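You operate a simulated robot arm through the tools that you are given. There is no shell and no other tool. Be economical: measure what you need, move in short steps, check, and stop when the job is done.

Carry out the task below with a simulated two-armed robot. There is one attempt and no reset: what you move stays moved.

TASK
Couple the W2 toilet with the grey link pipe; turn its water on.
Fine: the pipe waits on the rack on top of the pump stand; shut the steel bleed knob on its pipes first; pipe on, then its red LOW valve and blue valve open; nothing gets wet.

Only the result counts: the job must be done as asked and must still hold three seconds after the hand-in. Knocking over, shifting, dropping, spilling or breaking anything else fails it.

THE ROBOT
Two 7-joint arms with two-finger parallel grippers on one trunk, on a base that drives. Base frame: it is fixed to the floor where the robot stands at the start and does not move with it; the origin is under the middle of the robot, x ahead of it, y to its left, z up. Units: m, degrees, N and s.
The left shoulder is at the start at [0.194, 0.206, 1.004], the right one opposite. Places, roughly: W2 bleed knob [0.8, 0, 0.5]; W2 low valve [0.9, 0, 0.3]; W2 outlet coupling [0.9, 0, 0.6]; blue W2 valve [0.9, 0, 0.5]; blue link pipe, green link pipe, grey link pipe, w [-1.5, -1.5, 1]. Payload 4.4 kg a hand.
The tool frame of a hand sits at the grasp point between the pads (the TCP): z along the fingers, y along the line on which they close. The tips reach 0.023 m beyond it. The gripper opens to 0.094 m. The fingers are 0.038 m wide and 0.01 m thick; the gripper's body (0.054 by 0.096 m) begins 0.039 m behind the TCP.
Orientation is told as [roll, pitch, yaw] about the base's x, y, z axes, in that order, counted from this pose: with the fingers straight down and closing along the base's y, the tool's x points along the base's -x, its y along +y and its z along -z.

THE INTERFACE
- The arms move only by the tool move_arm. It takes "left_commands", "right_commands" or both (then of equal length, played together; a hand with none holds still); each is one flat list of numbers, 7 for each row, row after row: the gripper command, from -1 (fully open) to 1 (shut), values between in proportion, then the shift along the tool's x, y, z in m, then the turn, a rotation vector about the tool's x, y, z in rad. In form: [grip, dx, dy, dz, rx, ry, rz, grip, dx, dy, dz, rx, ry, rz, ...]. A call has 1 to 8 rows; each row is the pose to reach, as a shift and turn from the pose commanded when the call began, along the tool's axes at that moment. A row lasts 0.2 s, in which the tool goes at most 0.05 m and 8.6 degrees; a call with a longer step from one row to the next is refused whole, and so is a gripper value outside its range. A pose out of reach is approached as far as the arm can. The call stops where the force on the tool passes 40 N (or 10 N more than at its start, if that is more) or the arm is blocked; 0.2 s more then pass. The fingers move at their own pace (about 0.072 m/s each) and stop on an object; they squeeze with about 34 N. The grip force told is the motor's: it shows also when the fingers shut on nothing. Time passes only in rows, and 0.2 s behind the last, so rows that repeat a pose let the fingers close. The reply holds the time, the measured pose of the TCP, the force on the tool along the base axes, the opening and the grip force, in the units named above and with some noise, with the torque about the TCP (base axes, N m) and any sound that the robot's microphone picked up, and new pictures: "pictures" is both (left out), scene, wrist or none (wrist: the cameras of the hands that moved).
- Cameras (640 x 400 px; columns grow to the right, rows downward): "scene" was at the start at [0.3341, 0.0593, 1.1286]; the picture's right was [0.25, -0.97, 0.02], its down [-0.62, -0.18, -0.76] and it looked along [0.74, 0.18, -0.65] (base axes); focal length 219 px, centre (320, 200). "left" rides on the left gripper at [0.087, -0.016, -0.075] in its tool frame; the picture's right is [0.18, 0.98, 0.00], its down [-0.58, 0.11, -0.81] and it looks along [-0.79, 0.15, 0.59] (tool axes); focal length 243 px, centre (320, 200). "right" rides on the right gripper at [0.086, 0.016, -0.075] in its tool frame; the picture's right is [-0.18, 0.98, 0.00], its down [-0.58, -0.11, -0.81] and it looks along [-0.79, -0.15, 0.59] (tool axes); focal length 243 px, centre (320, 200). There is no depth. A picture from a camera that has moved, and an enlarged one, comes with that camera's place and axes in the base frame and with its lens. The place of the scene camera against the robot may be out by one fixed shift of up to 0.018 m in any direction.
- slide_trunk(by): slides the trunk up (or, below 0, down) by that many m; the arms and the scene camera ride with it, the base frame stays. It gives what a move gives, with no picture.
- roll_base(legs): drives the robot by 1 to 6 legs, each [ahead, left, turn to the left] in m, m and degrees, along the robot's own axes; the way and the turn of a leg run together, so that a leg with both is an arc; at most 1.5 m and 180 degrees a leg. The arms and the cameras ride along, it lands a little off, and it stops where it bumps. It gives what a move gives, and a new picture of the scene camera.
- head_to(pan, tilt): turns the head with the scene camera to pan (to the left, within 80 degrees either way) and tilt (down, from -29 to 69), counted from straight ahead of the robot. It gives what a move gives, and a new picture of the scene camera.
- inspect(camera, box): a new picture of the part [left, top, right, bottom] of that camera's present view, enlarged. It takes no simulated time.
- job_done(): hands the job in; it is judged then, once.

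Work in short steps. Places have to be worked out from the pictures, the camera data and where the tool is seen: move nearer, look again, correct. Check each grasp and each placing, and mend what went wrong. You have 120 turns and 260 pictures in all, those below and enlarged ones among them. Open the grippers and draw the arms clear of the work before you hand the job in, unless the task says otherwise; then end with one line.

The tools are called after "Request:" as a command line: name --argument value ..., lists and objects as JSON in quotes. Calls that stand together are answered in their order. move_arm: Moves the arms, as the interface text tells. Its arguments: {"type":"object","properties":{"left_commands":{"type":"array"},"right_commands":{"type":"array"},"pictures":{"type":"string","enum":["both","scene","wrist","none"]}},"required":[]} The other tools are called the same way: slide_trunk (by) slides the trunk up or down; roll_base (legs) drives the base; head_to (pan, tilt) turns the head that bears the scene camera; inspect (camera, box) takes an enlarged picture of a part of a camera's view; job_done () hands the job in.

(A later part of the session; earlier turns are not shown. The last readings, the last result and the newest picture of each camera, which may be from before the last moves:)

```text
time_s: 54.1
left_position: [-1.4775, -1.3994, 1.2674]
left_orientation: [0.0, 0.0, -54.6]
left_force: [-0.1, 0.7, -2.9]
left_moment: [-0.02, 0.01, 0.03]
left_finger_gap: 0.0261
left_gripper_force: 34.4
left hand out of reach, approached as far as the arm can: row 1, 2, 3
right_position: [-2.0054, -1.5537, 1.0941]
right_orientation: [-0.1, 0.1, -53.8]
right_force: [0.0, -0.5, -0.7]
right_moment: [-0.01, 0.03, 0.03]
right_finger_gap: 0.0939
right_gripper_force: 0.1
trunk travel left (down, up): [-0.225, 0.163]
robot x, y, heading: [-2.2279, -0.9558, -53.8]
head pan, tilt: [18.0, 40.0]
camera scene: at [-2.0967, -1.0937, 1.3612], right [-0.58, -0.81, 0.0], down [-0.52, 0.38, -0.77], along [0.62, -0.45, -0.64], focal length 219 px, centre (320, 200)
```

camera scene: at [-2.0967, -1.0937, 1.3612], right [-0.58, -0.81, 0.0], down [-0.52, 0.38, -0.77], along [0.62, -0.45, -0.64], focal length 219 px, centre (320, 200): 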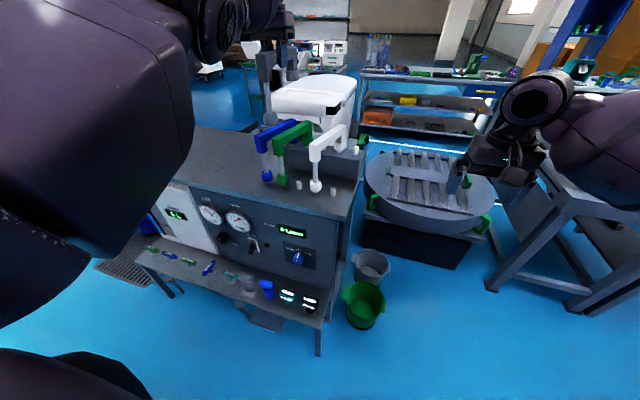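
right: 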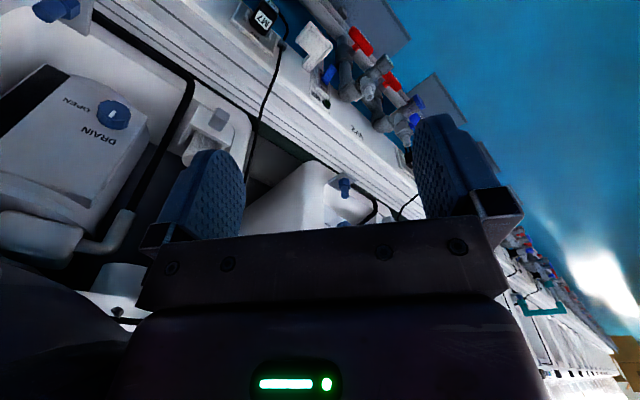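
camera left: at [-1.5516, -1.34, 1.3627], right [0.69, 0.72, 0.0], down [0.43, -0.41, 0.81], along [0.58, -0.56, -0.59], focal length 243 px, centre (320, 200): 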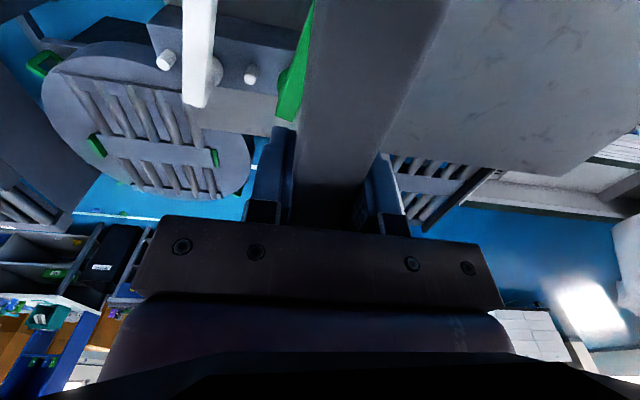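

The commanded pose seems stuck behind a joint limit. I command back near where the hand actually is (slightly lower) to regain tracking.

Request:
move_arm --left_commands '[1, -0.045, 0.003, -0.008, 0, 0, 0, 1, -0.09, 0.006, -0.016, 0, 0, 0, 1, -0.135, 0.009, -0.024, 0, 0, 0, 1, -0.18, 0.012, -0.03, 0, 0, 0, 1, -0.217, 0.015, -0.037, 0, 0, 0, 1, -0.217, 0.015, -0.037, 0, 0, 0]' --pictures "scene"

```text
time_s: 55.5
left_position: [-1.4766, -1.3979, 1.2701]
left_orientation: [0.0, 0.0, -54.4]
left_force: [-0.4, -0.8, -1.5]
left_moment: [0.0, 0.03, 0.01]
left_finger_gap: 0.026
left_gripper_force: 34.5
left hand out of reach, approached as far as the arm can: row 1, 2, 3, 4, 5, 6
right_position: [-2.0052, -1.5537, 1.0945]
right_orientation: [-0.3, 0.1, -53.9]
right_force: [-0.2, 0.6, 0.2]
right_moment: [0.0, -0.01, 0.01]
right_finger_gap: 0.0939
right_gripper_force: 0.0
trunk travel left (down, up): [-0.225, 0.163]
robot x, y, heading: [-2.23, -0.9605, -54.1]
head pan, tilt: [18.0, 40.0]
camera scene: at [-2.0966, -1.0939, 1.3611], right [-0.58, -0.81, 0.0], down [-0.52, 0.38, -0.77], along [0.62, -0.45, -0.64], focal length 219 px, centre (320, 200)
```

scene: 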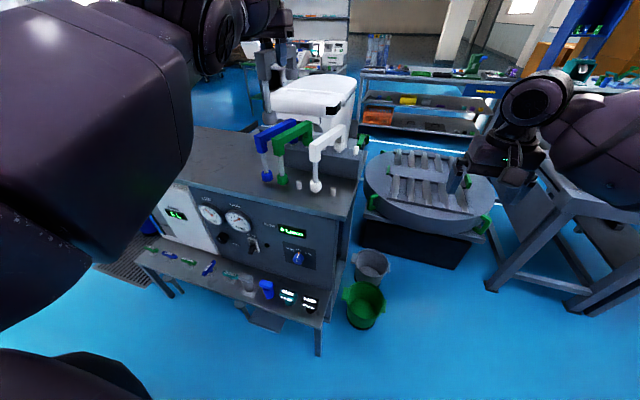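

I raise the trunk, giving clearance above the rack so that I can then lower the hand relative to the shoulder.

Request:
slide_trunk --by 0.16

Request:
move_arm --left_commands '[1, 0, 0, 0.04, 0, 0, 0, 1, 0, 0, 0.08, 0, 0, 0, 1, 0, 0, 0.12, 0, 0, 0, 1, 0, 0, 0.12, 0, 0, 0]' --pictures "scene"

```text
time_s: 57.4
left_position: [-1.5081, -1.3542, 1.5387]
left_orientation: [0.0, -8.6, -54.5]
left_force: [-0.1, 0.3, -2.2]
left_moment: [0.0, 0.02, 0.03]
left_finger_gap: 0.0263
left_gripper_force: 34.4
right_position: [-2.005, -1.5518, 1.2543]
right_orientation: [-0.2, 0.1, -53.9]
right_force: [-0.2, -0.1, -0.2]
right_moment: [0.01, 0.01, 0.01]
right_finger_gap: 0.0939
right_gripper_force: 0.0
trunk travel left (down, up): [-0.385, 0.003]
robot x, y, heading: [-2.2299, -0.9583, -53.6]
head pan, tilt: [18.0, 40.0]
```

```text
time_s: 58.4
left_position: [-1.4831, -1.3806, 1.4262]
left_orientation: [0.1, -8.6, -54.5]
left_force: [0.2, 0.5, -1.4]
left_moment: [0.04, -0.04, -0.01]
left_finger_gap: 0.0262
left_gripper_force: 34.0
left hand out of reach, approached as far as the arm can: row 1, 2, 3, 4
right_position: [-2.0052, -1.5531, 1.2542]
right_orientation: [0.0, 0.1, -53.8]
right_force: [0.3, 0.3, 0.2]
right_moment: [-0.01, -0.05, 0.02]
right_finger_gap: 0.094
right_gripper_force: 0.1
trunk travel left (down, up): [-0.385, 0.003]
robot x, y, heading: [-2.2309, -0.9584, -53.8]
head pan, tilt: [18.0, 40.0]
camera scene: at [-2.1269, -1.0528, 1.5259], right [-0.58, -0.81, 0.0], down [-0.52, 0.38, -0.77], along [0.62, -0.45, -0.64], focal length 219 px, centre (320, 200)
```

scene: 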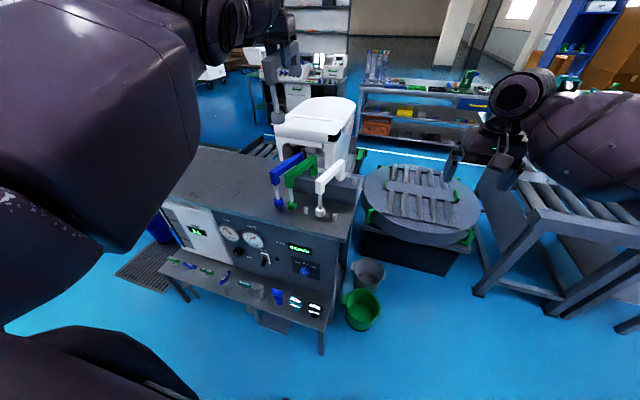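

Lowering relative to the shoulder works. I continue down in small steps (foot bottom stays above the rack).

Request:
move_arm --left_commands '[1, 0, 0, 0.04, 0, 0, 0, 1, 0, 0, 0.08, 0, 0, 0, 1, 0, 0, 0.08, 0, 0, 0]' --pictures "none"

```text
time_s: 59.2
left_position: [-1.4738, -1.3957, 1.3463]
left_orientation: [0.1, -8.5, -54.7]
left_force: [-0.2, 0.1, -2.1]
left_moment: [0.02, 0.01, -0.01]
left_finger_gap: 0.026
left_gripper_force: 33.4
left hand out of reach, approached as far as the arm can: row 2, 3
right_position: [-2.0062, -1.5523, 1.254]
right_orientation: [-0.1, 0.1, -53.9]
right_force: [0.1, 0.3, -1.0]
right_moment: [0.01, -0.01, 0.03]
right_finger_gap: 0.0939
right_gripper_force: 0.1
trunk travel left (down, up): [-0.385, 0.003]
robot x, y, heading: [-2.2289, -0.9621, -53.6]
head pan, tilt: [18.0, 40.0]
```

Row 1 was reachable. Now I undo the pitch and draw the hand back a bit.

Request:
move_arm --left_commands '[1, 0.01, 0, 0.0, 0, 0.05, 0, 1, 0.02, 0, 0, 0, 0.1, 0, 1, 0.03, 0, 0.0, 0, 0.149, 0, 1, 0.03, 0, 0.0, 0, 0.149, 0]' --pictures "scene"

```text
time_s: 60.2
left_position: [-1.4855, -1.3752, 1.3449]
left_orientation: [0.2, 0.0, -54.5]
left_force: [-0.3, 0.3, -2.2]
left_moment: [0.02, 0.01, 0.01]
left_finger_gap: 0.026
left_gripper_force: 34.4
left hand out of reach, approached as far as the arm can: row 2, 3, 4
right_position: [-2.0052, -1.5545, 1.2547]
right_orientation: [-0.1, 0.1, -53.9]
right_force: [0.5, 0.7, 0.1]
right_moment: [-0.02, 0.0, 0.0]
right_finger_gap: 0.0939
right_gripper_force: 0.0
trunk travel left (down, up): [-0.385, 0.003]
robot x, y, heading: [-2.229, -0.9596, -53.6]
head pan, tilt: [18.0, 40.0]
camera scene: at [-2.1264, -1.0532, 1.5258], right [-0.58, -0.81, 0.0], down [-0.52, 0.38, -0.77], along [0.62, -0.45, -0.64], focal length 219 px, centre (320, 200)
```

scene: 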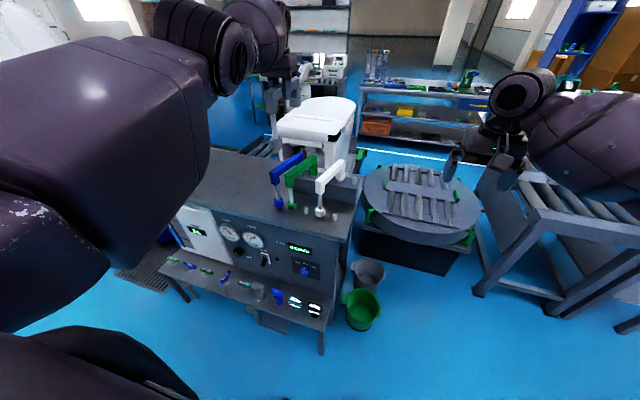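

Orientation is level again. I go lower (foot stays ~4 cm above the bars) and back.

Request:
move_arm --left_commands '[1, 0.0, 0, 0.03, 0, 0, 0, 1, 0.0, 0, 0.05, 0, 0, 0, 1, 0.03, 0, 0.05, 0, 0, 0, 1, 0.06, 0, 0.05, 0, 0, 0, 1, 0.09, 0, 0.05, 0, 0, 0, 1, 0.09, 0, 0.05, 0, 0, 0]' --pictures "scene"

```text
time_s: 61.6
left_position: [-1.4735, -1.3711, 1.3009]
left_orientation: [0.1, -0.2, -54.6]
left_force: [0.5, 0.3, -2.2]
left_moment: [-0.01, 0.01, 0.0]
left_finger_gap: 0.026
left_gripper_force: 33.8
left hand out of reach, approached as far as the arm can: row 1, 2, 3, 4, 5, 6
right_position: [-2.0059, -1.5531, 1.2541]
right_orientation: [-0.1, 0.0, -53.9]
right_force: [0.7, -0.2, -0.9]
right_moment: [-0.03, 0.01, 0.02]
right_finger_gap: 0.0945
right_gripper_force: 0.1
trunk travel left (down, up): [-0.385, 0.003]
robot x, y, heading: [-2.2326, -0.9568, -53.7]
head pan, tilt: [18.0, 40.0]
camera scene: at [-2.1264, -1.0535, 1.5258], right [-0.59, -0.81, 0.0], down [-0.52, 0.38, -0.77], along [0.62, -0.45, -0.64], focal length 219 px, centre (320, 200)
```

scene: 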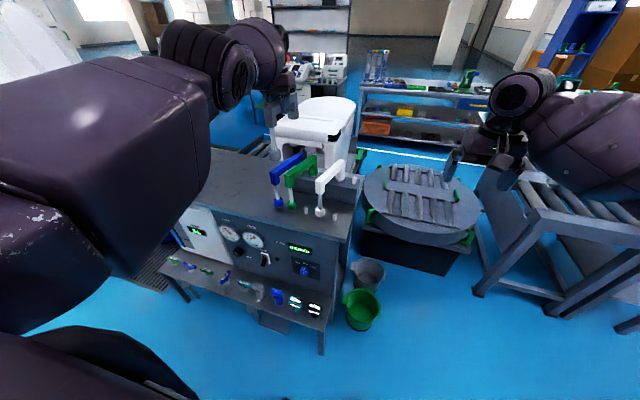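

The hand clears everything on the stand (foot bottom ≈1.13 m), and W2 is on the same side. I back out diagonally, then slide left along the aisle, keeping the heading.

Request:
roll_base --legs '[[-0.11, 0.25, 0], [0, 1.3, 0]]'

Request:
head_to --pan 45 --tilt 35

```text
time_s: 75.5
left_position: [-0.294, -0.3809, 1.302]
left_orientation: [0.0, -0.1, -54.9]
left_force: [-0.6, 1.1, -2.7]
left_moment: [0.02, 0.0, 0.0]
left_finger_gap: 0.0263
left_gripper_force: 34.0
right_position: [-0.826, -0.5601, 1.2534]
right_orientation: [0.0, 0.0, -54.3]
right_force: [0.0, 0.3, 0.0]
right_moment: [0.03, 0.02, 0.02]
right_finger_gap: 0.0938
right_gripper_force: 0.0
trunk travel left (down, up): [-0.385, 0.003]
robot x, y, heading: [-1.0481, 0.0382, -54.4]
head pan, tilt: [18.0, 40.0]
camera scene: at [-0.9428, -0.0581, 1.5258], right [-0.59, -0.81, 0.0], down [-0.52, 0.38, -0.77], along [0.62, -0.45, -0.64], focal length 219 px, centre (320, 200)
```

scene: 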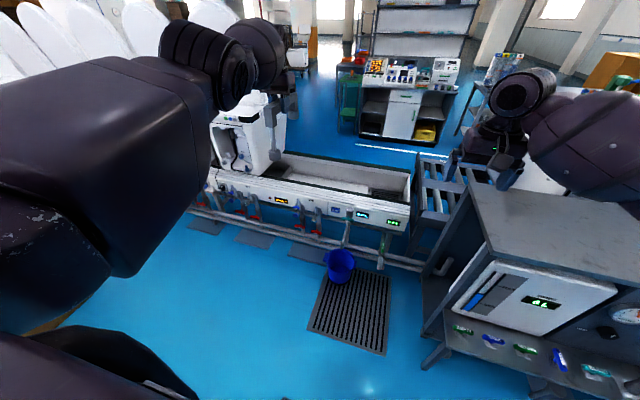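

```text
time_s: 76.4
left_position: [-0.293, -0.3816, 1.3012]
left_orientation: [0.1, -0.1, -55.1]
left_force: [0.4, -1.1, -1.6]
left_moment: [0.05, 0.0, -0.01]
left_finger_gap: 0.0259
left_gripper_force: 34.0
right_position: [-0.8259, -0.5575, 1.2546]
right_orientation: [-0.1, 0.1, -54.2]
right_force: [0.2, -0.1, -0.1]
right_moment: [-0.02, -0.04, -0.01]
right_finger_gap: 0.0941
right_gripper_force: 0.0
trunk travel left (down, up): [-0.385, 0.003]
robot x, y, heading: [-1.0455, 0.0374, -54.2]
head pan, tilt: [45.0, 35.0]
camera scene: at [-0.9245, -0.0221, 1.5334], right [-0.16, -0.99, 0.0], down [-0.57, 0.09, -0.82], along [0.81, -0.13, -0.57], focal length 219 px, centre (320, 200)
```

scene: 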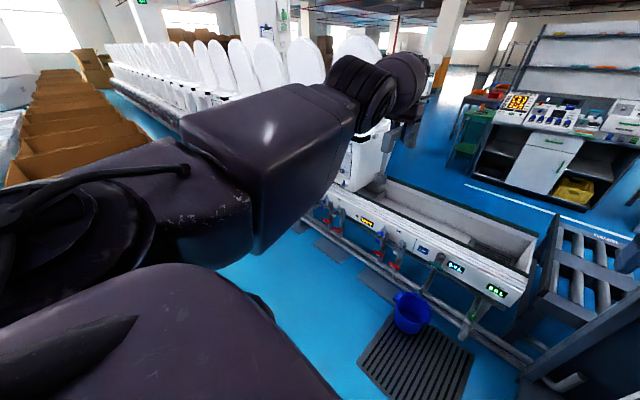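

In open space now, I lower the hand and draw it back to restore a comfortable arm posture.

Request:
move_arm --left_commands '[1, 0.0, 0, 0.04, 0, 0, 0, 1, 0.0, 0, 0.08, 0, 0, 0, 1, 0, 0, 0.12, 0, 0, 0, 1, 0, 0, 0.16, 0, 0, 0, 1, 0, 0, 0.2, 0, 0, 0, 1, 0, 0, 0.24, 0, 0, 0, 1, 0.04, 0, 0.26, 0, 0, 0, 1, 0.08, 0, 0.26, 0, 0, 0]' --pictures "none"

```text
time_s: 78.2
left_position: [-0.3389, -0.3156, 1.0408]
left_orientation: [0.1, -0.2, -55.0]
left_force: [-0.1, 0.4, -1.9]
left_moment: [0.01, 0.02, 0.04]
left_finger_gap: 0.0261
left_gripper_force: 33.8
left hand out of reach, approached as far as the arm can: row 1, 5, 6
right_position: [-0.8263, -0.5575, 1.255]
right_orientation: [-0.1, 0.1, -54.3]
right_force: [0.6, 0.2, 0.6]
right_moment: [-0.04, 0.02, 0.01]
right_finger_gap: 0.0941
right_gripper_force: 0.0
trunk travel left (down, up): [-0.385, 0.003]
robot x, y, heading: [-1.0443, 0.0373, -54.3]
head pan, tilt: [45.0, 35.0]
```

It tracks again. I bring it further in and then lower the trunk by 0.2 so the whole robot is compact.

Request:
move_arm --left_commands '[1, 0.03, -0.03, 0.0, 0, 0, 0, 1, 0.06, -0.06, 0, 0, 0, 0, 1, 0.08, -0.09, 0, 0, 0, 0, 1, 0.1, -0.1, 0.0, 0, 0, 0, 1, 0.1, -0.1, 0.0, 0, 0, 0]' --pictures "none"

Request:
roll_base --legs '[[0, 1.0, 0]]'

Request:
head_to --pan 30 --tilt 35

```text
time_s: 79.4
left_position: [-0.4783, -0.2907, 1.0404]
left_orientation: [0.1, -0.1, -55.0]
left_force: [-0.6, -0.7, -1.6]
left_moment: [0.04, 0.0, 0.0]
left_finger_gap: 0.0261
left_gripper_force: 34.2
right_position: [-0.8255, -0.5603, 1.2543]
right_orientation: [0.0, 0.1, -54.3]
right_force: [-0.3, -0.1, -0.6]
right_moment: [0.02, -0.01, -0.01]
right_finger_gap: 0.0942
right_gripper_force: 0.1
trunk travel left (down, up): [-0.385, 0.003]
robot x, y, heading: [-1.0468, 0.0372, -54.4]
head pan, tilt: [45.0, 35.0]
```

```text
time_s: 88.5
left_position: [0.3252, 0.27, 1.042]
left_orientation: [0.1, -0.1, -56.0]
left_force: [0.3, 0.1, -2.5]
left_moment: [0.05, 0.02, -0.01]
left_finger_gap: 0.026
left_gripper_force: 33.6
right_position: [-0.0279, 0.0081, 1.2543]
right_orientation: [-0.1, 0.1, -55.4]
right_force: [0.7, 0.2, 0.2]
right_moment: [-0.03, -0.04, 0.0]
right_finger_gap: 0.0941
right_gripper_force: 0.1
trunk travel left (down, up): [-0.385, 0.003]
robot x, y, heading: [-0.2371, 0.6081, -55.4]
head pan, tilt: [45.0, 35.0]
camera scene: at [-0.1163, 0.5471, 1.5334], right [-0.18, -0.98, 0.0], down [-0.56, 0.1, -0.82], along [0.81, -0.15, -0.57], focal length 219 px, centre (320, 200)
```

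scene: 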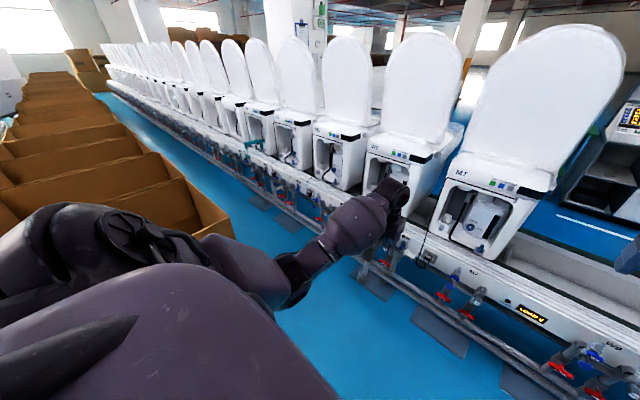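

```text
time_s: 89.2
left_position: [0.326, 0.2699, 1.0422]
left_orientation: [0.1, -0.1, -56.1]
left_force: [-0.4, -0.5, -1.5]
left_moment: [0.03, 0.02, 0.02]
left_finger_gap: 0.0261
left_gripper_force: 33.8
right_position: [-0.0278, 0.0078, 1.2538]
right_orientation: [-0.1, 0.1, -55.4]
right_force: [-0.7, -0.1, 0.1]
right_moment: [0.01, -0.04, -0.01]
right_finger_gap: 0.0938
right_gripper_force: 0.1
trunk travel left (down, up): [-0.385, 0.003]
robot x, y, heading: [-0.2363, 0.6084, -55.6]
head pan, tilt: [30.0, 35.0]
camera scene: at [-0.1234, 0.5252, 1.5334], right [-0.43, -0.9, 0.0], down [-0.52, 0.24, -0.82], along [0.74, -0.35, -0.57], focal length 219 px, centre (320, 200)
```

scene: 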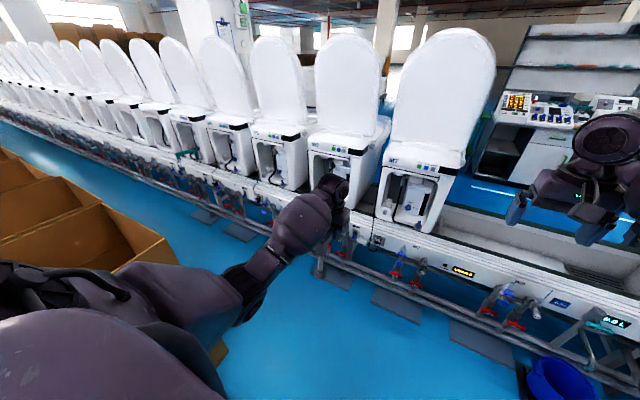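

W2 is just beyond the left hand; a box corner sits at about (0.75,0.8), 0.77 high. I move closer (0.2 ahead, 0.25 left) and correct heading.

Request:
roll_base --legs '[[0.2, 0.25, 1.9]]'

Request:
head_to --pan 10 --tilt 50

Request:
inspect --camera "left" --box '[0, 0, 640, 400]'

Request:
inspect --camera "right" --box '[0, 0, 640, 400]'

```text
time_s: 92.0
left_position: [0.6594, 0.2649, 1.042]
left_orientation: [0.1, 0.0, -54.1]
left_force: [0.5, 0.6, -2.5]
left_moment: [0.05, 0.04, 0.0]
left_finger_gap: 0.026
left_gripper_force: 34.0
right_position: [0.315, -0.0087, 1.2536]
right_orientation: [-0.1, 0.1, -53.5]
right_force: [-0.3, 0.5, -0.6]
right_moment: [0.02, 0.01, -0.02]
right_finger_gap: 0.0941
right_gripper_force: 0.1
trunk travel left (down, up): [-0.385, 0.003]
robot x, y, heading: [0.0845, 0.5868, -53.6]
head pan, tilt: [30.0, 35.0]
camera scene: at [0.2026, 0.5052, 1.5334], right [-0.4, -0.92, 0.0], down [-0.53, 0.23, -0.82], along [0.75, -0.33, -0.57], focal length 219 px, centre (320, 200)
```

scene: 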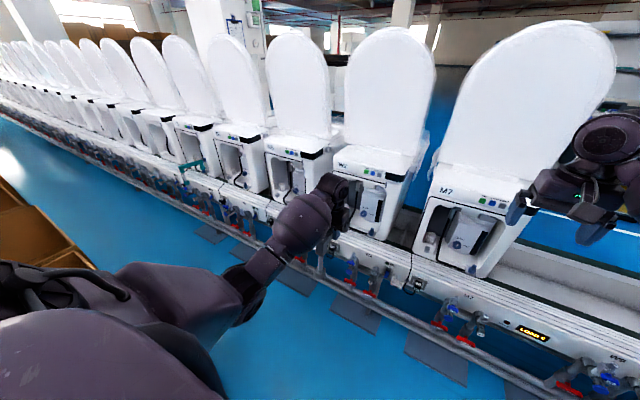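

```text
time_s: 92.8
left_position: [0.6589, 0.2655, 1.042]
left_orientation: [0.2, 0.0, -54.2]
left_force: [0.1, 0.2, -2.3]
left_moment: [0.0, 0.05, 0.01]
left_finger_gap: 0.0262
left_gripper_force: 33.8
right_position: [0.3146, -0.0082, 1.254]
right_orientation: [-0.1, 0.1, -53.4]
right_force: [0.6, -1.1, -0.1]
right_moment: [0.0, -0.01, -0.03]
right_finger_gap: 0.0938
right_gripper_force: 0.1
trunk travel left (down, up): [-0.385, 0.003]
robot x, y, heading: [0.0833, 0.5826, -53.3]
head pan, tilt: [10.0, 50.0]
camera scene: at [0.1773, 0.4874, 1.5117], right [-0.69, -0.73, 0.0], down [-0.56, 0.53, -0.64], along [0.47, -0.44, -0.77], focal length 219 px, centre (320, 200)
```

scene: 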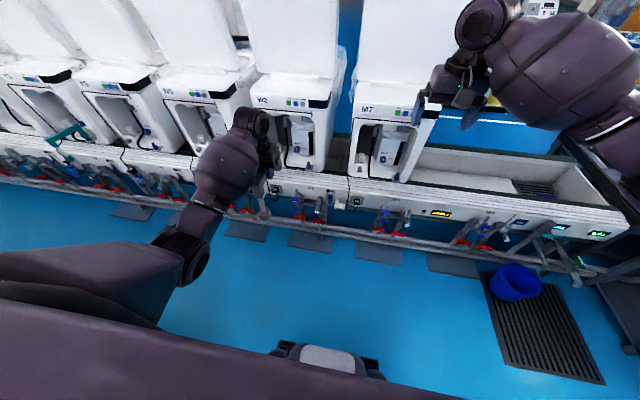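

```text
1.00 times, centred on (320, 200) of left (not enlarged: the box is as wide or as high as the picture)
camera zoom: at [0.5949, 0.3261, 1.116], right [0.69, 0.72, 0.0], down [0.43, -0.41, 0.81], along [0.59, -0.56, -0.59], focal length 243 px, centre (320, 200)
```

zoom: 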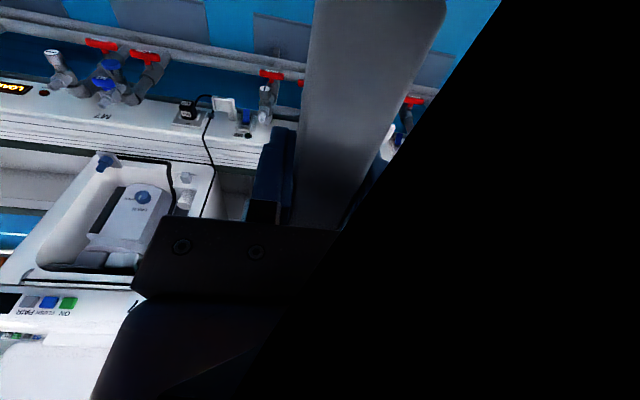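

```text
1.00 times, centred on (320, 200) of right (not enlarged: the box is as wide or as high as the picture)
camera zoom: at [0.2767, 0.0708, 1.3307], right [0.9, 0.44, 0.0], down [0.26, -0.53, 0.81], along [0.35, -0.73, -0.59], focal length 243 px, centre (320, 200)
```

zoom: 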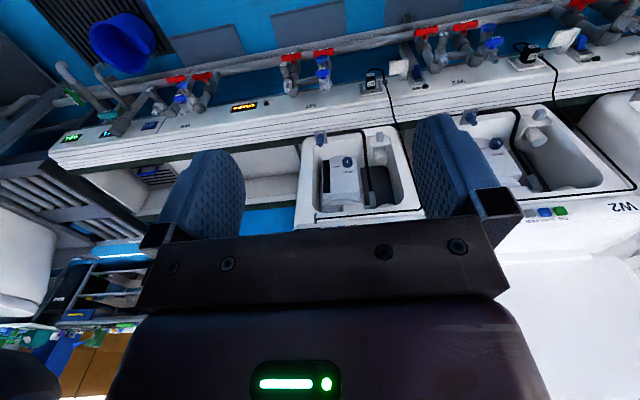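

I enlarge the W2 area in the scene and right-hand views to identify the parts.

Request:
inspect --camera "scene" --box '[250, 80, 370, 250]'

Request:
inspect --camera "right" --box '[400, 0, 640, 220]'

```text
2.35 times, centred on (310, 165) of scene
camera zoom: at [0.1773, 0.4874, 1.5117], right [-0.69, -0.73, 0.0], down [-0.56, 0.53, -0.64], along [0.47, -0.44, -0.77], focal length 516 px, centre (344, 282)
```

zoom: 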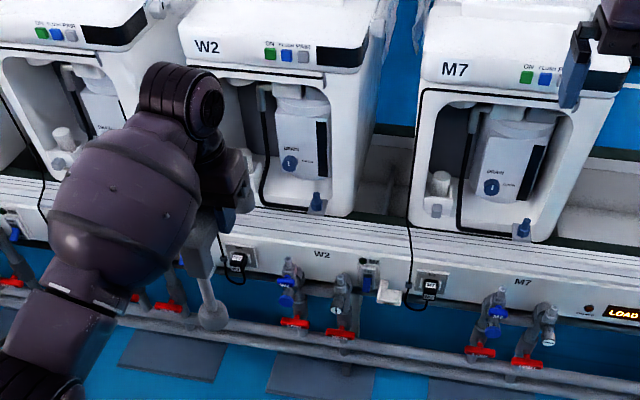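

```text
1.82 times, centred on (520, 110) of right
camera zoom: at [0.2767, 0.0708, 1.3307], right [0.9, 0.44, 0.0], down [0.26, -0.53, 0.81], along [0.35, -0.73, -0.59], focal length 441 px, centre (-44, 364)
```

zoom: 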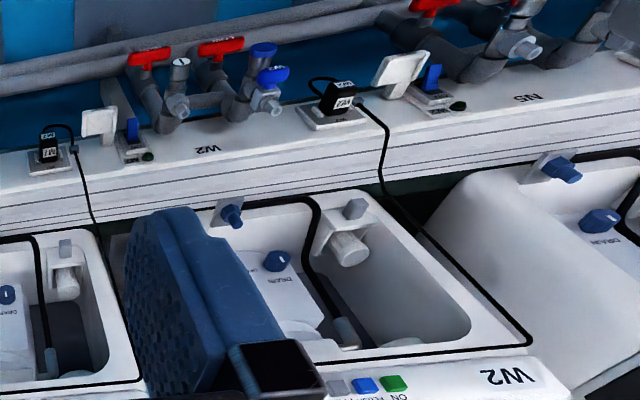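

The geometry matches the rack: front foot goes on the outlet nipple of the W2 (blue-valve) stack, rear foot on the blue nipple at the toilet's lip. I lower the trunk and look closer with the right-hand camera.

Request:
slide_trunk --by -0.28

Request:
head_to --pan 12 --tilt 45

Request:
inspect --camera "scene" --box '[230, 120, 410, 270]'

Request:
inspect --camera "right" --box '[0, 0, 640, 400]'

```text
time_s: 95.7
left_position: [0.6591, 0.2658, 0.7636]
left_orientation: [0.1, -0.1, -54.2]
left_force: [-0.1, -0.4, -2.7]
left_moment: [-0.02, -0.01, -0.02]
left_finger_gap: 0.026
left_gripper_force: 33.7
right_position: [0.3143, -0.008, 0.9756]
right_orientation: [-0.1, -0.1, -53.5]
right_force: [-0.7, -0.4, -0.8]
right_moment: [-0.03, -0.03, 0.01]
right_finger_gap: 0.0943
right_gripper_force: 0.2
trunk travel left (down, up): [-0.105, 0.283]
robot x, y, heading: [0.0872, 0.5821, -53.5]
head pan, tilt: [10.0, 50.0]
```

```text
time_s: 96.3
left_position: [0.6575, 0.2653, 0.7609]
left_orientation: [0.1, 0.1, -54.2]
left_force: [-0.4, 0.1, -2.7]
left_moment: [0.05, 0.04, -0.04]
left_finger_gap: 0.0263
left_gripper_force: 33.9
right_position: [0.3144, -0.008, 0.973]
right_orientation: [-0.1, 0.1, -53.6]
right_force: [0.4, -0.2, 0.0]
right_moment: [0.01, -0.02, 0.0]
right_finger_gap: 0.0939
right_gripper_force: 0.1
trunk travel left (down, up): [-0.105, 0.283]
robot x, y, heading: [0.0877, 0.5852, -53.6]
head pan, tilt: [12.0, 45.0]
camera scene: at [0.2814, 0.3526, 1.2147], right [-0.66, -0.75, 0.0], down [-0.53, 0.47, -0.71], along [0.53, -0.47, -0.71], focal length 219 px, centre (320, 200)
```

scene: 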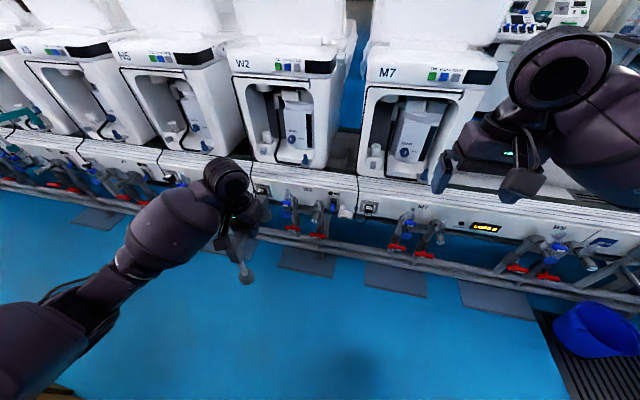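

```text
2.67 times, centred on (320, 195) of scene
camera zoom: at [0.2814, 0.3526, 1.2147], right [-0.66, -0.75, 0.0], down [-0.53, 0.47, -0.71], along [0.53, -0.47, -0.71], focal length 584 px, centre (320, 213)
```

zoom: 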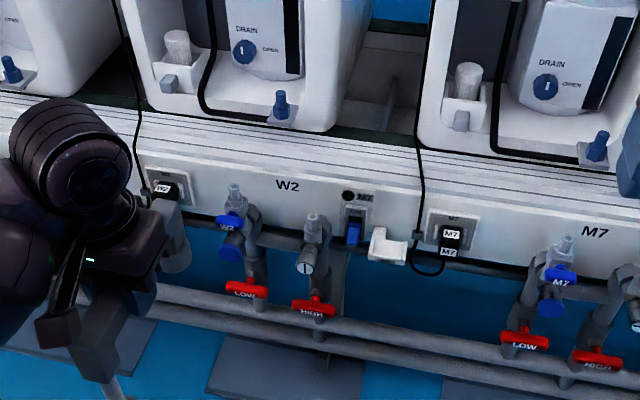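

```text
1.00 times, centred on (320, 200) of right (not enlarged: the box is as wide or as high as the picture)
camera zoom: at [0.2767, 0.0707, 1.0507], right [0.9, 0.44, 0.0], down [0.26, -0.53, 0.81], along [0.35, -0.73, -0.59], focal length 243 px, centre (320, 200)
```

zoom: 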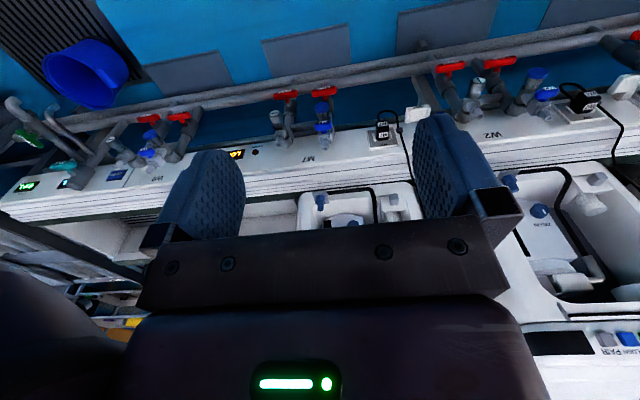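

I zoom on the steel bleed knobs of W2 and M7 to compare slot positions, and on valve handles.

Request:
inspect --camera "scene" --box '[280, 170, 345, 245]'

Request:
inspect --camera "scene" --box '[380, 190, 460, 270]'

Request:
inspect --camera "right" --box '[400, 40, 600, 165]'

```text
5.33 times, centred on (312, 208) of scene
camera zoom: at [0.2814, 0.3526, 1.2147], right [-0.66, -0.75, 0.0], down [-0.53, 0.47, -0.71], along [0.53, -0.47, -0.71], focal length 1169 px, centre (360, 160)
```

zoom: 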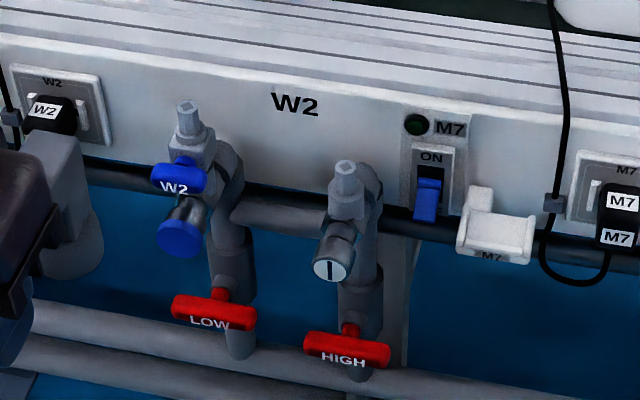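

```text
5.00 times, centred on (420, 230) of scene
camera zoom: at [0.2814, 0.3526, 1.2147], right [-0.66, -0.75, 0.0], down [-0.53, 0.47, -0.71], along [0.53, -0.47, -0.71], focal length 1096 px, centre (-180, 50)
```

zoom: 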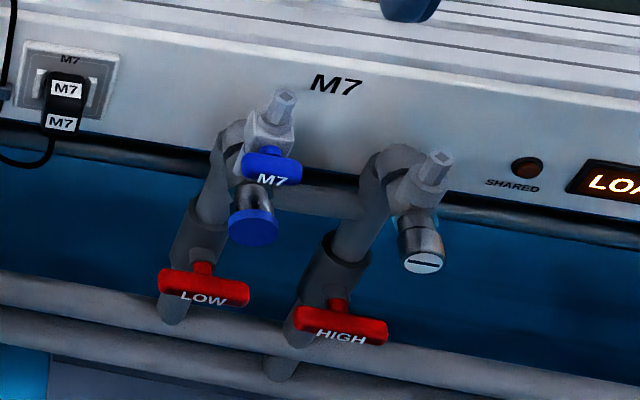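

```text
3.20 times, centred on (500, 102) of right
camera zoom: at [0.2767, 0.0707, 1.0507], right [0.9, 0.44, 0.0], down [0.26, -0.53, 0.81], along [0.35, -0.73, -0.59], focal length 776 px, centre (-256, 512)
```

zoom: 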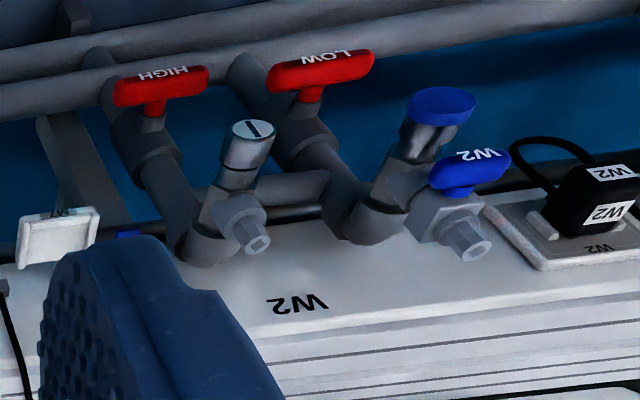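

W2's bleed slot is vertical while M7's is horizontal (across = shut), so it needs a quarter turn. I shift the left hand aside and swing the right hand to a forward-pointing pose on the way down.

Request:
move_arm --left_commands '[1, 0.02, 0.02, -0.02, 0, 0, 0, 1, 0.04, 0.04, -0.04, 0, 0, 0, 1, 0.06, 0.06, -0.06, 0, 0, 0, 1, 0.06, 0.08, -0.06, 0, 0, 0, 1, 0.06, 0.08, -0.06, 0, 0, 0, 1, 0.06, 0.08, -0.06, 0, 0, 0, 1, 0.06, 0.08, -0.06, 0, 0, 0, 1, 0.06, 0.08, -0.06, 0, 0, 0]' --right_commands '[-1, 0.01, 0.02, 0.03, 0, -0.14, 0, -1, 0.02, 0.04, 0.06, 0, -0.28, 0, -1, 0.03, 0.06, 0.09, 0, -0.42, 0, -1, 0.04, 0.08, 0.12, 0, -0.56, 0, -1, 0.04, 0.1, 0.15, 0, -0.7, 0, -1, 0.04, 0.12, 0.18, 0, -0.84, 0, -1, 0.04, 0.14, 0.21, 0, -0.98, 0, -1, 0.04, 0.16, 0.24, 0, -1.12, 0]' --pictures "scene"

```text
time_s: 98.1
left_position: [0.6908, 0.3602, 0.8223]
left_orientation: [0.1, 0.1, -54.2]
left_force: [0.2, -0.7, -1.1]
left_moment: [0.01, 0.03, -0.02]
left_finger_gap: 0.0258
left_gripper_force: 33.6
right_position: [0.4173, 0.1181, 0.7352]
right_orientation: [-0.3, -64.0, -53.2]
right_force: [-0.5, 0.3, -0.4]
right_moment: [0.02, 0.0, 0.01]
right_finger_gap: 0.0941
right_gripper_force: 0.1
trunk travel left (down, up): [-0.105, 0.283]
robot x, y, heading: [0.0835, 0.582, -53.6]
head pan, tilt: [12.0, 45.0]
camera scene: at [0.2817, 0.3526, 1.2147], right [-0.66, -0.75, 0.0], down [-0.53, 0.47, -0.71], along [0.53, -0.47, -0.71], focal length 219 px, centre (320, 200)
```

scene: 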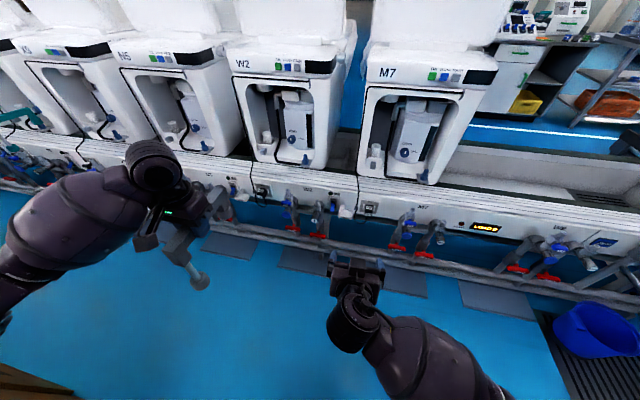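

The right arm swings well. I finish the tilt to horizontal and move down/left in front of the bleed knob.

Request:
move_arm --right_commands '[-1, 0.025, 0.024, 0.025, 0, -0.065, 0, -1, 0.05, 0.048, 0.05, 0, -0.13, 0, -1, 0.075, 0.072, 0.075, 0, -0.195, 0, -1, 0.1, 0.096, 0.1, 0, -0.26, 0, -1, 0.125, 0.12, 0.125, 0, -0.325, 0, -1, 0.15, 0.144, 0.15, 0, -0.39, 0, -1, 0.176, 0.17, 0.175, 0, -0.454, 0, -1, 0.176, 0.17, 0.175, 0, -0.454, 0]'

Request:
inspect --camera "scene" --box '[240, 150, 400, 290]'

```text
time_s: 99.6
left_position: [0.6893, 0.3604, 0.8239]
left_orientation: [0.1, -0.1, -54.1]
left_force: [0.2, 0.0, -1.3]
left_moment: [-0.03, -0.01, -0.02]
left_finger_gap: 0.026
left_gripper_force: 34.3
right_position: [0.5052, 0.0346, 0.522]
right_orientation: [-107.4, -83.3, 51.5]
right_force: [0.3, 0.4, -0.2]
right_moment: [0.02, 0.0, -0.05]
right_finger_gap: 0.0939
right_gripper_force: 0.1
right hand out of reach, approached as far as the arm can: row 7
trunk travel left (down, up): [-0.105, 0.283]
robot x, y, heading: [0.0841, 0.5824, -53.3]
head pan, tilt: [12.0, 45.0]
stopped in row 7 (right hand): the arm was blocked; the commanded pose is now the measured one
camera scene: at [0.2809, 0.3534, 1.2151], right [-0.66, -0.75, 0.0], down [-0.53, 0.47, -0.71], along [0.53, -0.47, -0.71], focal length 219 px, centre (320, 200)
camera right: at [0.4708, 0.0971, 0.4334], right [0.82, 0.56, 0.07], down [-0.5, 0.66, 0.56], along [0.27, -0.5, 0.82], focal length 243 px, centre (320, 200)
```

scene: 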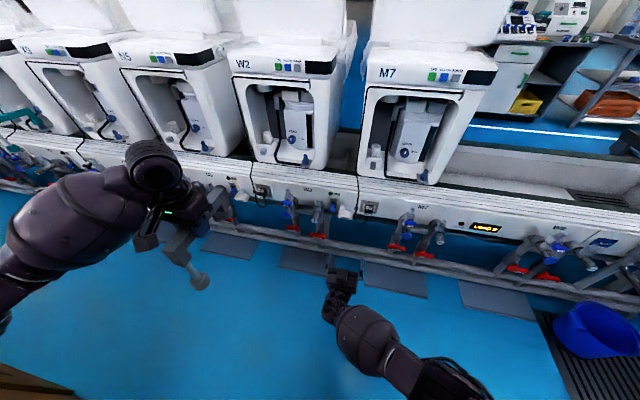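
right: 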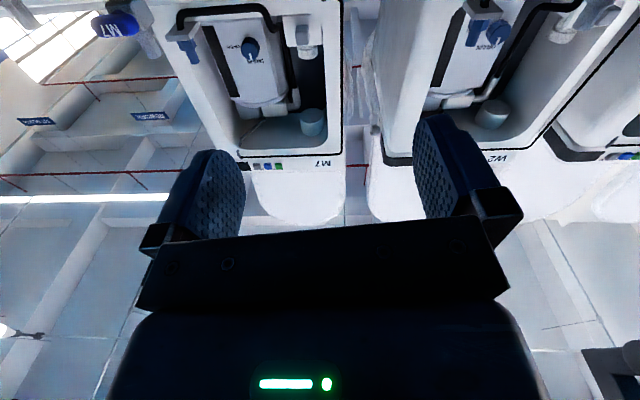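

```text
2.86 times, centred on (320, 220) of scene
camera zoom: at [0.2809, 0.3534, 1.2151], right [-0.66, -0.75, 0.0], down [-0.53, 0.47, -0.71], along [0.53, -0.47, -0.71], focal length 626 px, centre (320, 143)
```

zoom: 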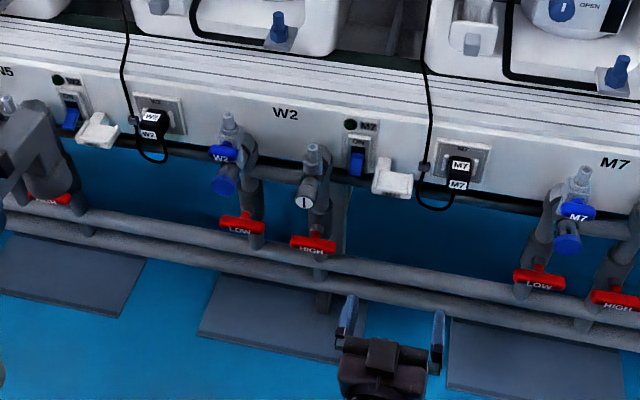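

The arm was blocked just short of horizontal (joint limit at steep forearm). I lower the trunk 0.1 to flatten the forearm and then raise/level the hand.

Request:
slide_trunk --by -0.1

Request:
move_arm --right_commands '[-1, -0.03, 0, 0.0, 0, 0, 0, -1, -0.06, 0.0, 0, 0, 0, 0, -1, -0.09, 0.0, 0, 0, 0, 0, -1, -0.09, 0.02, 0, 0, 0, 0]'

```text
time_s: 100.9
left_position: [0.6897, 0.3604, 0.7224]
left_orientation: [0.0, 0.0, -54.1]
left_force: [-0.6, 0.7, -1.2]
left_moment: [0.03, 0.03, -0.01]
left_finger_gap: 0.026
left_gripper_force: 33.6
right_position: [0.5058, 0.0381, 0.4208]
right_orientation: [-106.0, -83.4, 50.3]
right_force: [0.5, -0.6, 0.2]
right_moment: [0.0, -0.03, 0.01]
right_finger_gap: 0.0943
right_gripper_force: 0.0
trunk travel left (down, up): [-0.005, 0.383]
robot x, y, heading: [0.0845, 0.5813, -53.3]
head pan, tilt: [12.0, 45.0]
```

```text
time_s: 102.1
left_position: [0.6909, 0.3598, 0.7174]
left_orientation: [-0.1, 0.5, -54.3]
left_force: [0.8, -0.3, -2.5]
left_moment: [0.02, 0.05, -0.01]
left_finger_gap: 0.026
left_gripper_force: 34.2
right_position: [0.5455, 0.0232, 0.5317]
right_orientation: [-128.5, -80.0, 73.2]
right_force: [-0.3, 0.5, -0.8]
right_moment: [0.03, 0.01, -0.01]
right_finger_gap: 0.0941
right_gripper_force: 0.0
trunk travel left (down, up): [-0.005, 0.383]
robot x, y, heading: [0.0883, 0.585, -53.4]
head pan, tilt: [12.0, 45.0]
stopped in row 4 (right hand): the arm was blocked; the commanded pose is now the measured one
camera scene: at [0.3325, 0.2862, 1.0893], right [-0.66, -0.75, 0.0], down [-0.53, 0.47, -0.7], along [0.53, -0.47, -0.71], focal length 219 px, centre (320, 200)
camera right: at [0.5129, 0.0788, 0.4375], right [0.81, 0.58, 0.05], down [-0.52, 0.69, 0.5], along [0.26, -0.43, 0.86], focal length 243 px, centre (320, 200)
```

scene: 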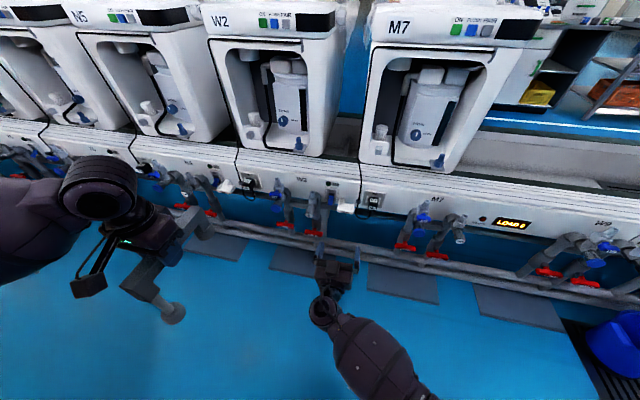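
right: 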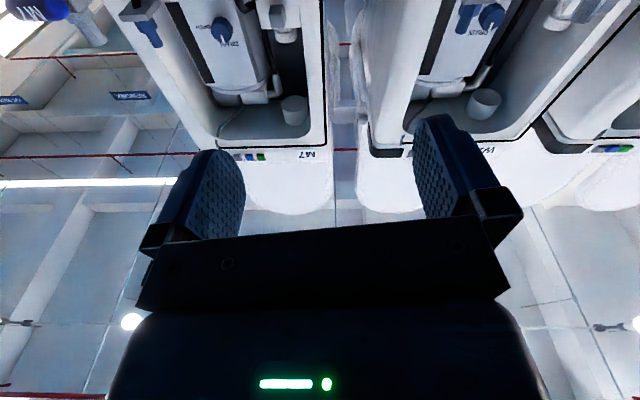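

The tool is horizontal now; moving left is limited. Before shifting the base left I check the box clearance on that side.

Request:
head_to --pan 75 --tilt 45

```text
time_s: 103.5
left_position: [0.6914, 0.3557, 0.7182]
left_orientation: [0.2, 0.4, -54.2]
left_force: [-0.3, 0.5, -1.8]
left_moment: [0.01, 0.02, 0.05]
left_finger_gap: 0.026
left_gripper_force: 34.3
right_position: [0.5473, 0.0239, 0.5327]
right_orientation: [-129.7, -80.5, 74.6]
right_force: [-0.6, -0.9, 0.6]
right_moment: [0.0, 0.0, 0.0]
right_finger_gap: 0.094
right_gripper_force: 0.0
trunk travel left (down, up): [-0.005, 0.383]
robot x, y, heading: [0.0858, 0.5849, -53.5]
head pan, tilt: [75.0, 45.0]
camera scene: at [0.3458, 0.3666, 1.0904], right [0.37, -0.93, -0.01], down [-0.66, -0.26, -0.71], along [0.66, 0.26, -0.71], focal length 219 px, centre (320, 200)
```

scene: 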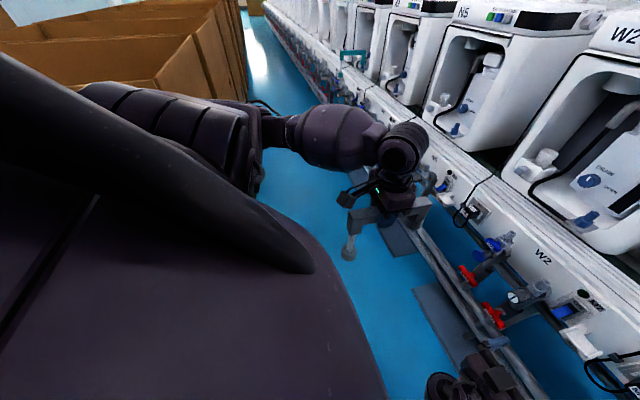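

The elbow rides above and inside the box line, so a shift of 0.16 left is safe. I do it and look again.

Request:
roll_base --legs '[[-0.02, 0.16, 0]]'

Request:
head_to --pan 0 --tilt 48

Request:
inspect --camera "scene" --box '[240, 120, 400, 280]'

```text
time_s: 105.6
left_position: [0.8035, 0.4667, 0.7223]
left_orientation: [0.1, 0.2, -54.3]
left_force: [0.0, 1.6, -2.9]
left_moment: [0.03, -0.02, -0.02]
left_finger_gap: 0.0259
left_gripper_force: 34.1
right_position: [0.6604, 0.1319, 0.5382]
right_orientation: [-132.5, -80.1, 77.0]
right_force: [-0.1, -0.9, -0.2]
right_moment: [0.0, -0.01, -0.02]
right_finger_gap: 0.094
right_gripper_force: 0.1
trunk travel left (down, up): [-0.005, 0.383]
robot x, y, heading: [0.1997, 0.6954, -53.7]
head pan, tilt: [75.0, 45.0]
stopped in leg 1: the robot was blocked; the commanded pose is now the measured one
camera scene: at [0.4574, 0.4795, 1.0918], right [0.37, -0.93, 0.0], down [-0.66, -0.26, -0.71], along [0.66, 0.26, -0.71], focal length 219 px, centre (320, 200)
```

scene: 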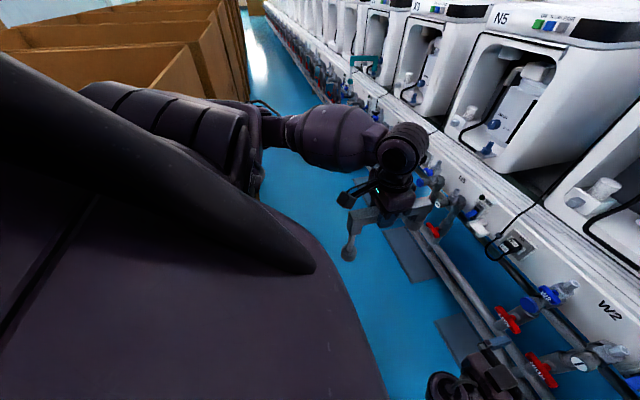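

```text
time_s: 107.0
left_position: [0.8037, 0.4684, 0.7206]
left_orientation: [0.1, 0.1, -54.3]
left_force: [-0.5, 0.6, -2.9]
left_moment: [0.01, 0.01, 0.01]
left_finger_gap: 0.0259
left_gripper_force: 34.0
right_position: [0.6608, 0.1326, 0.5387]
right_orientation: [-131.8, -80.1, 76.4]
right_force: [0.0, 0.1, 0.1]
right_moment: [-0.01, 0.0, 0.01]
right_finger_gap: 0.0942
right_gripper_force: 0.0
trunk travel left (down, up): [-0.005, 0.383]
robot x, y, heading: [0.2017, 0.6948, -53.6]
head pan, tilt: [0.0, 48.0]
camera scene: at [0.4289, 0.3865, 1.0877], right [-0.8, -0.59, 0.0], down [-0.44, 0.6, -0.67], along [0.4, -0.54, -0.74], focal length 219 px, centre (320, 200)
```

scene: 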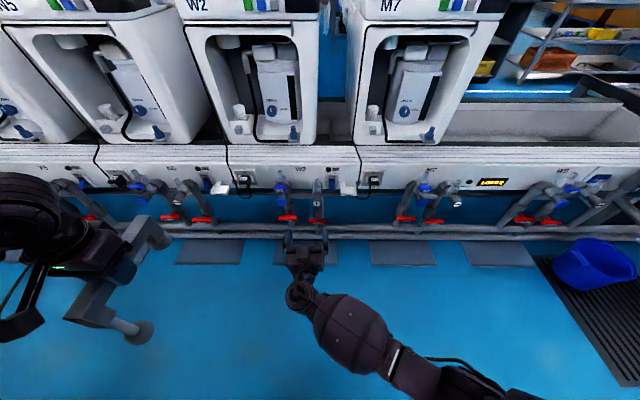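

```text
2.50 times, centred on (320, 200) of scene
camera zoom: at [0.4289, 0.3865, 1.0877], right [-0.8, -0.59, 0.0], down [-0.44, 0.6, -0.67], along [0.4, -0.54, -0.74], focal length 548 px, centre (320, 200)
```

zoom: 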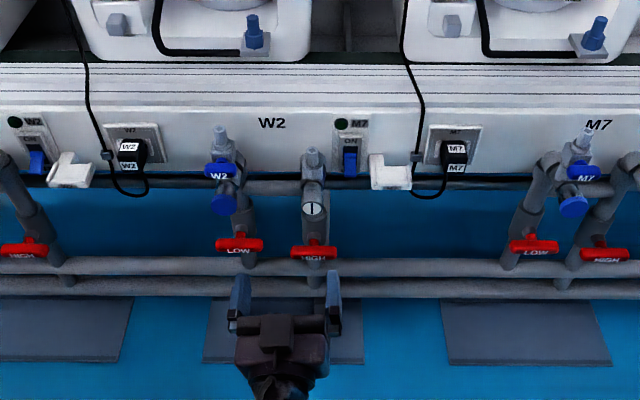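

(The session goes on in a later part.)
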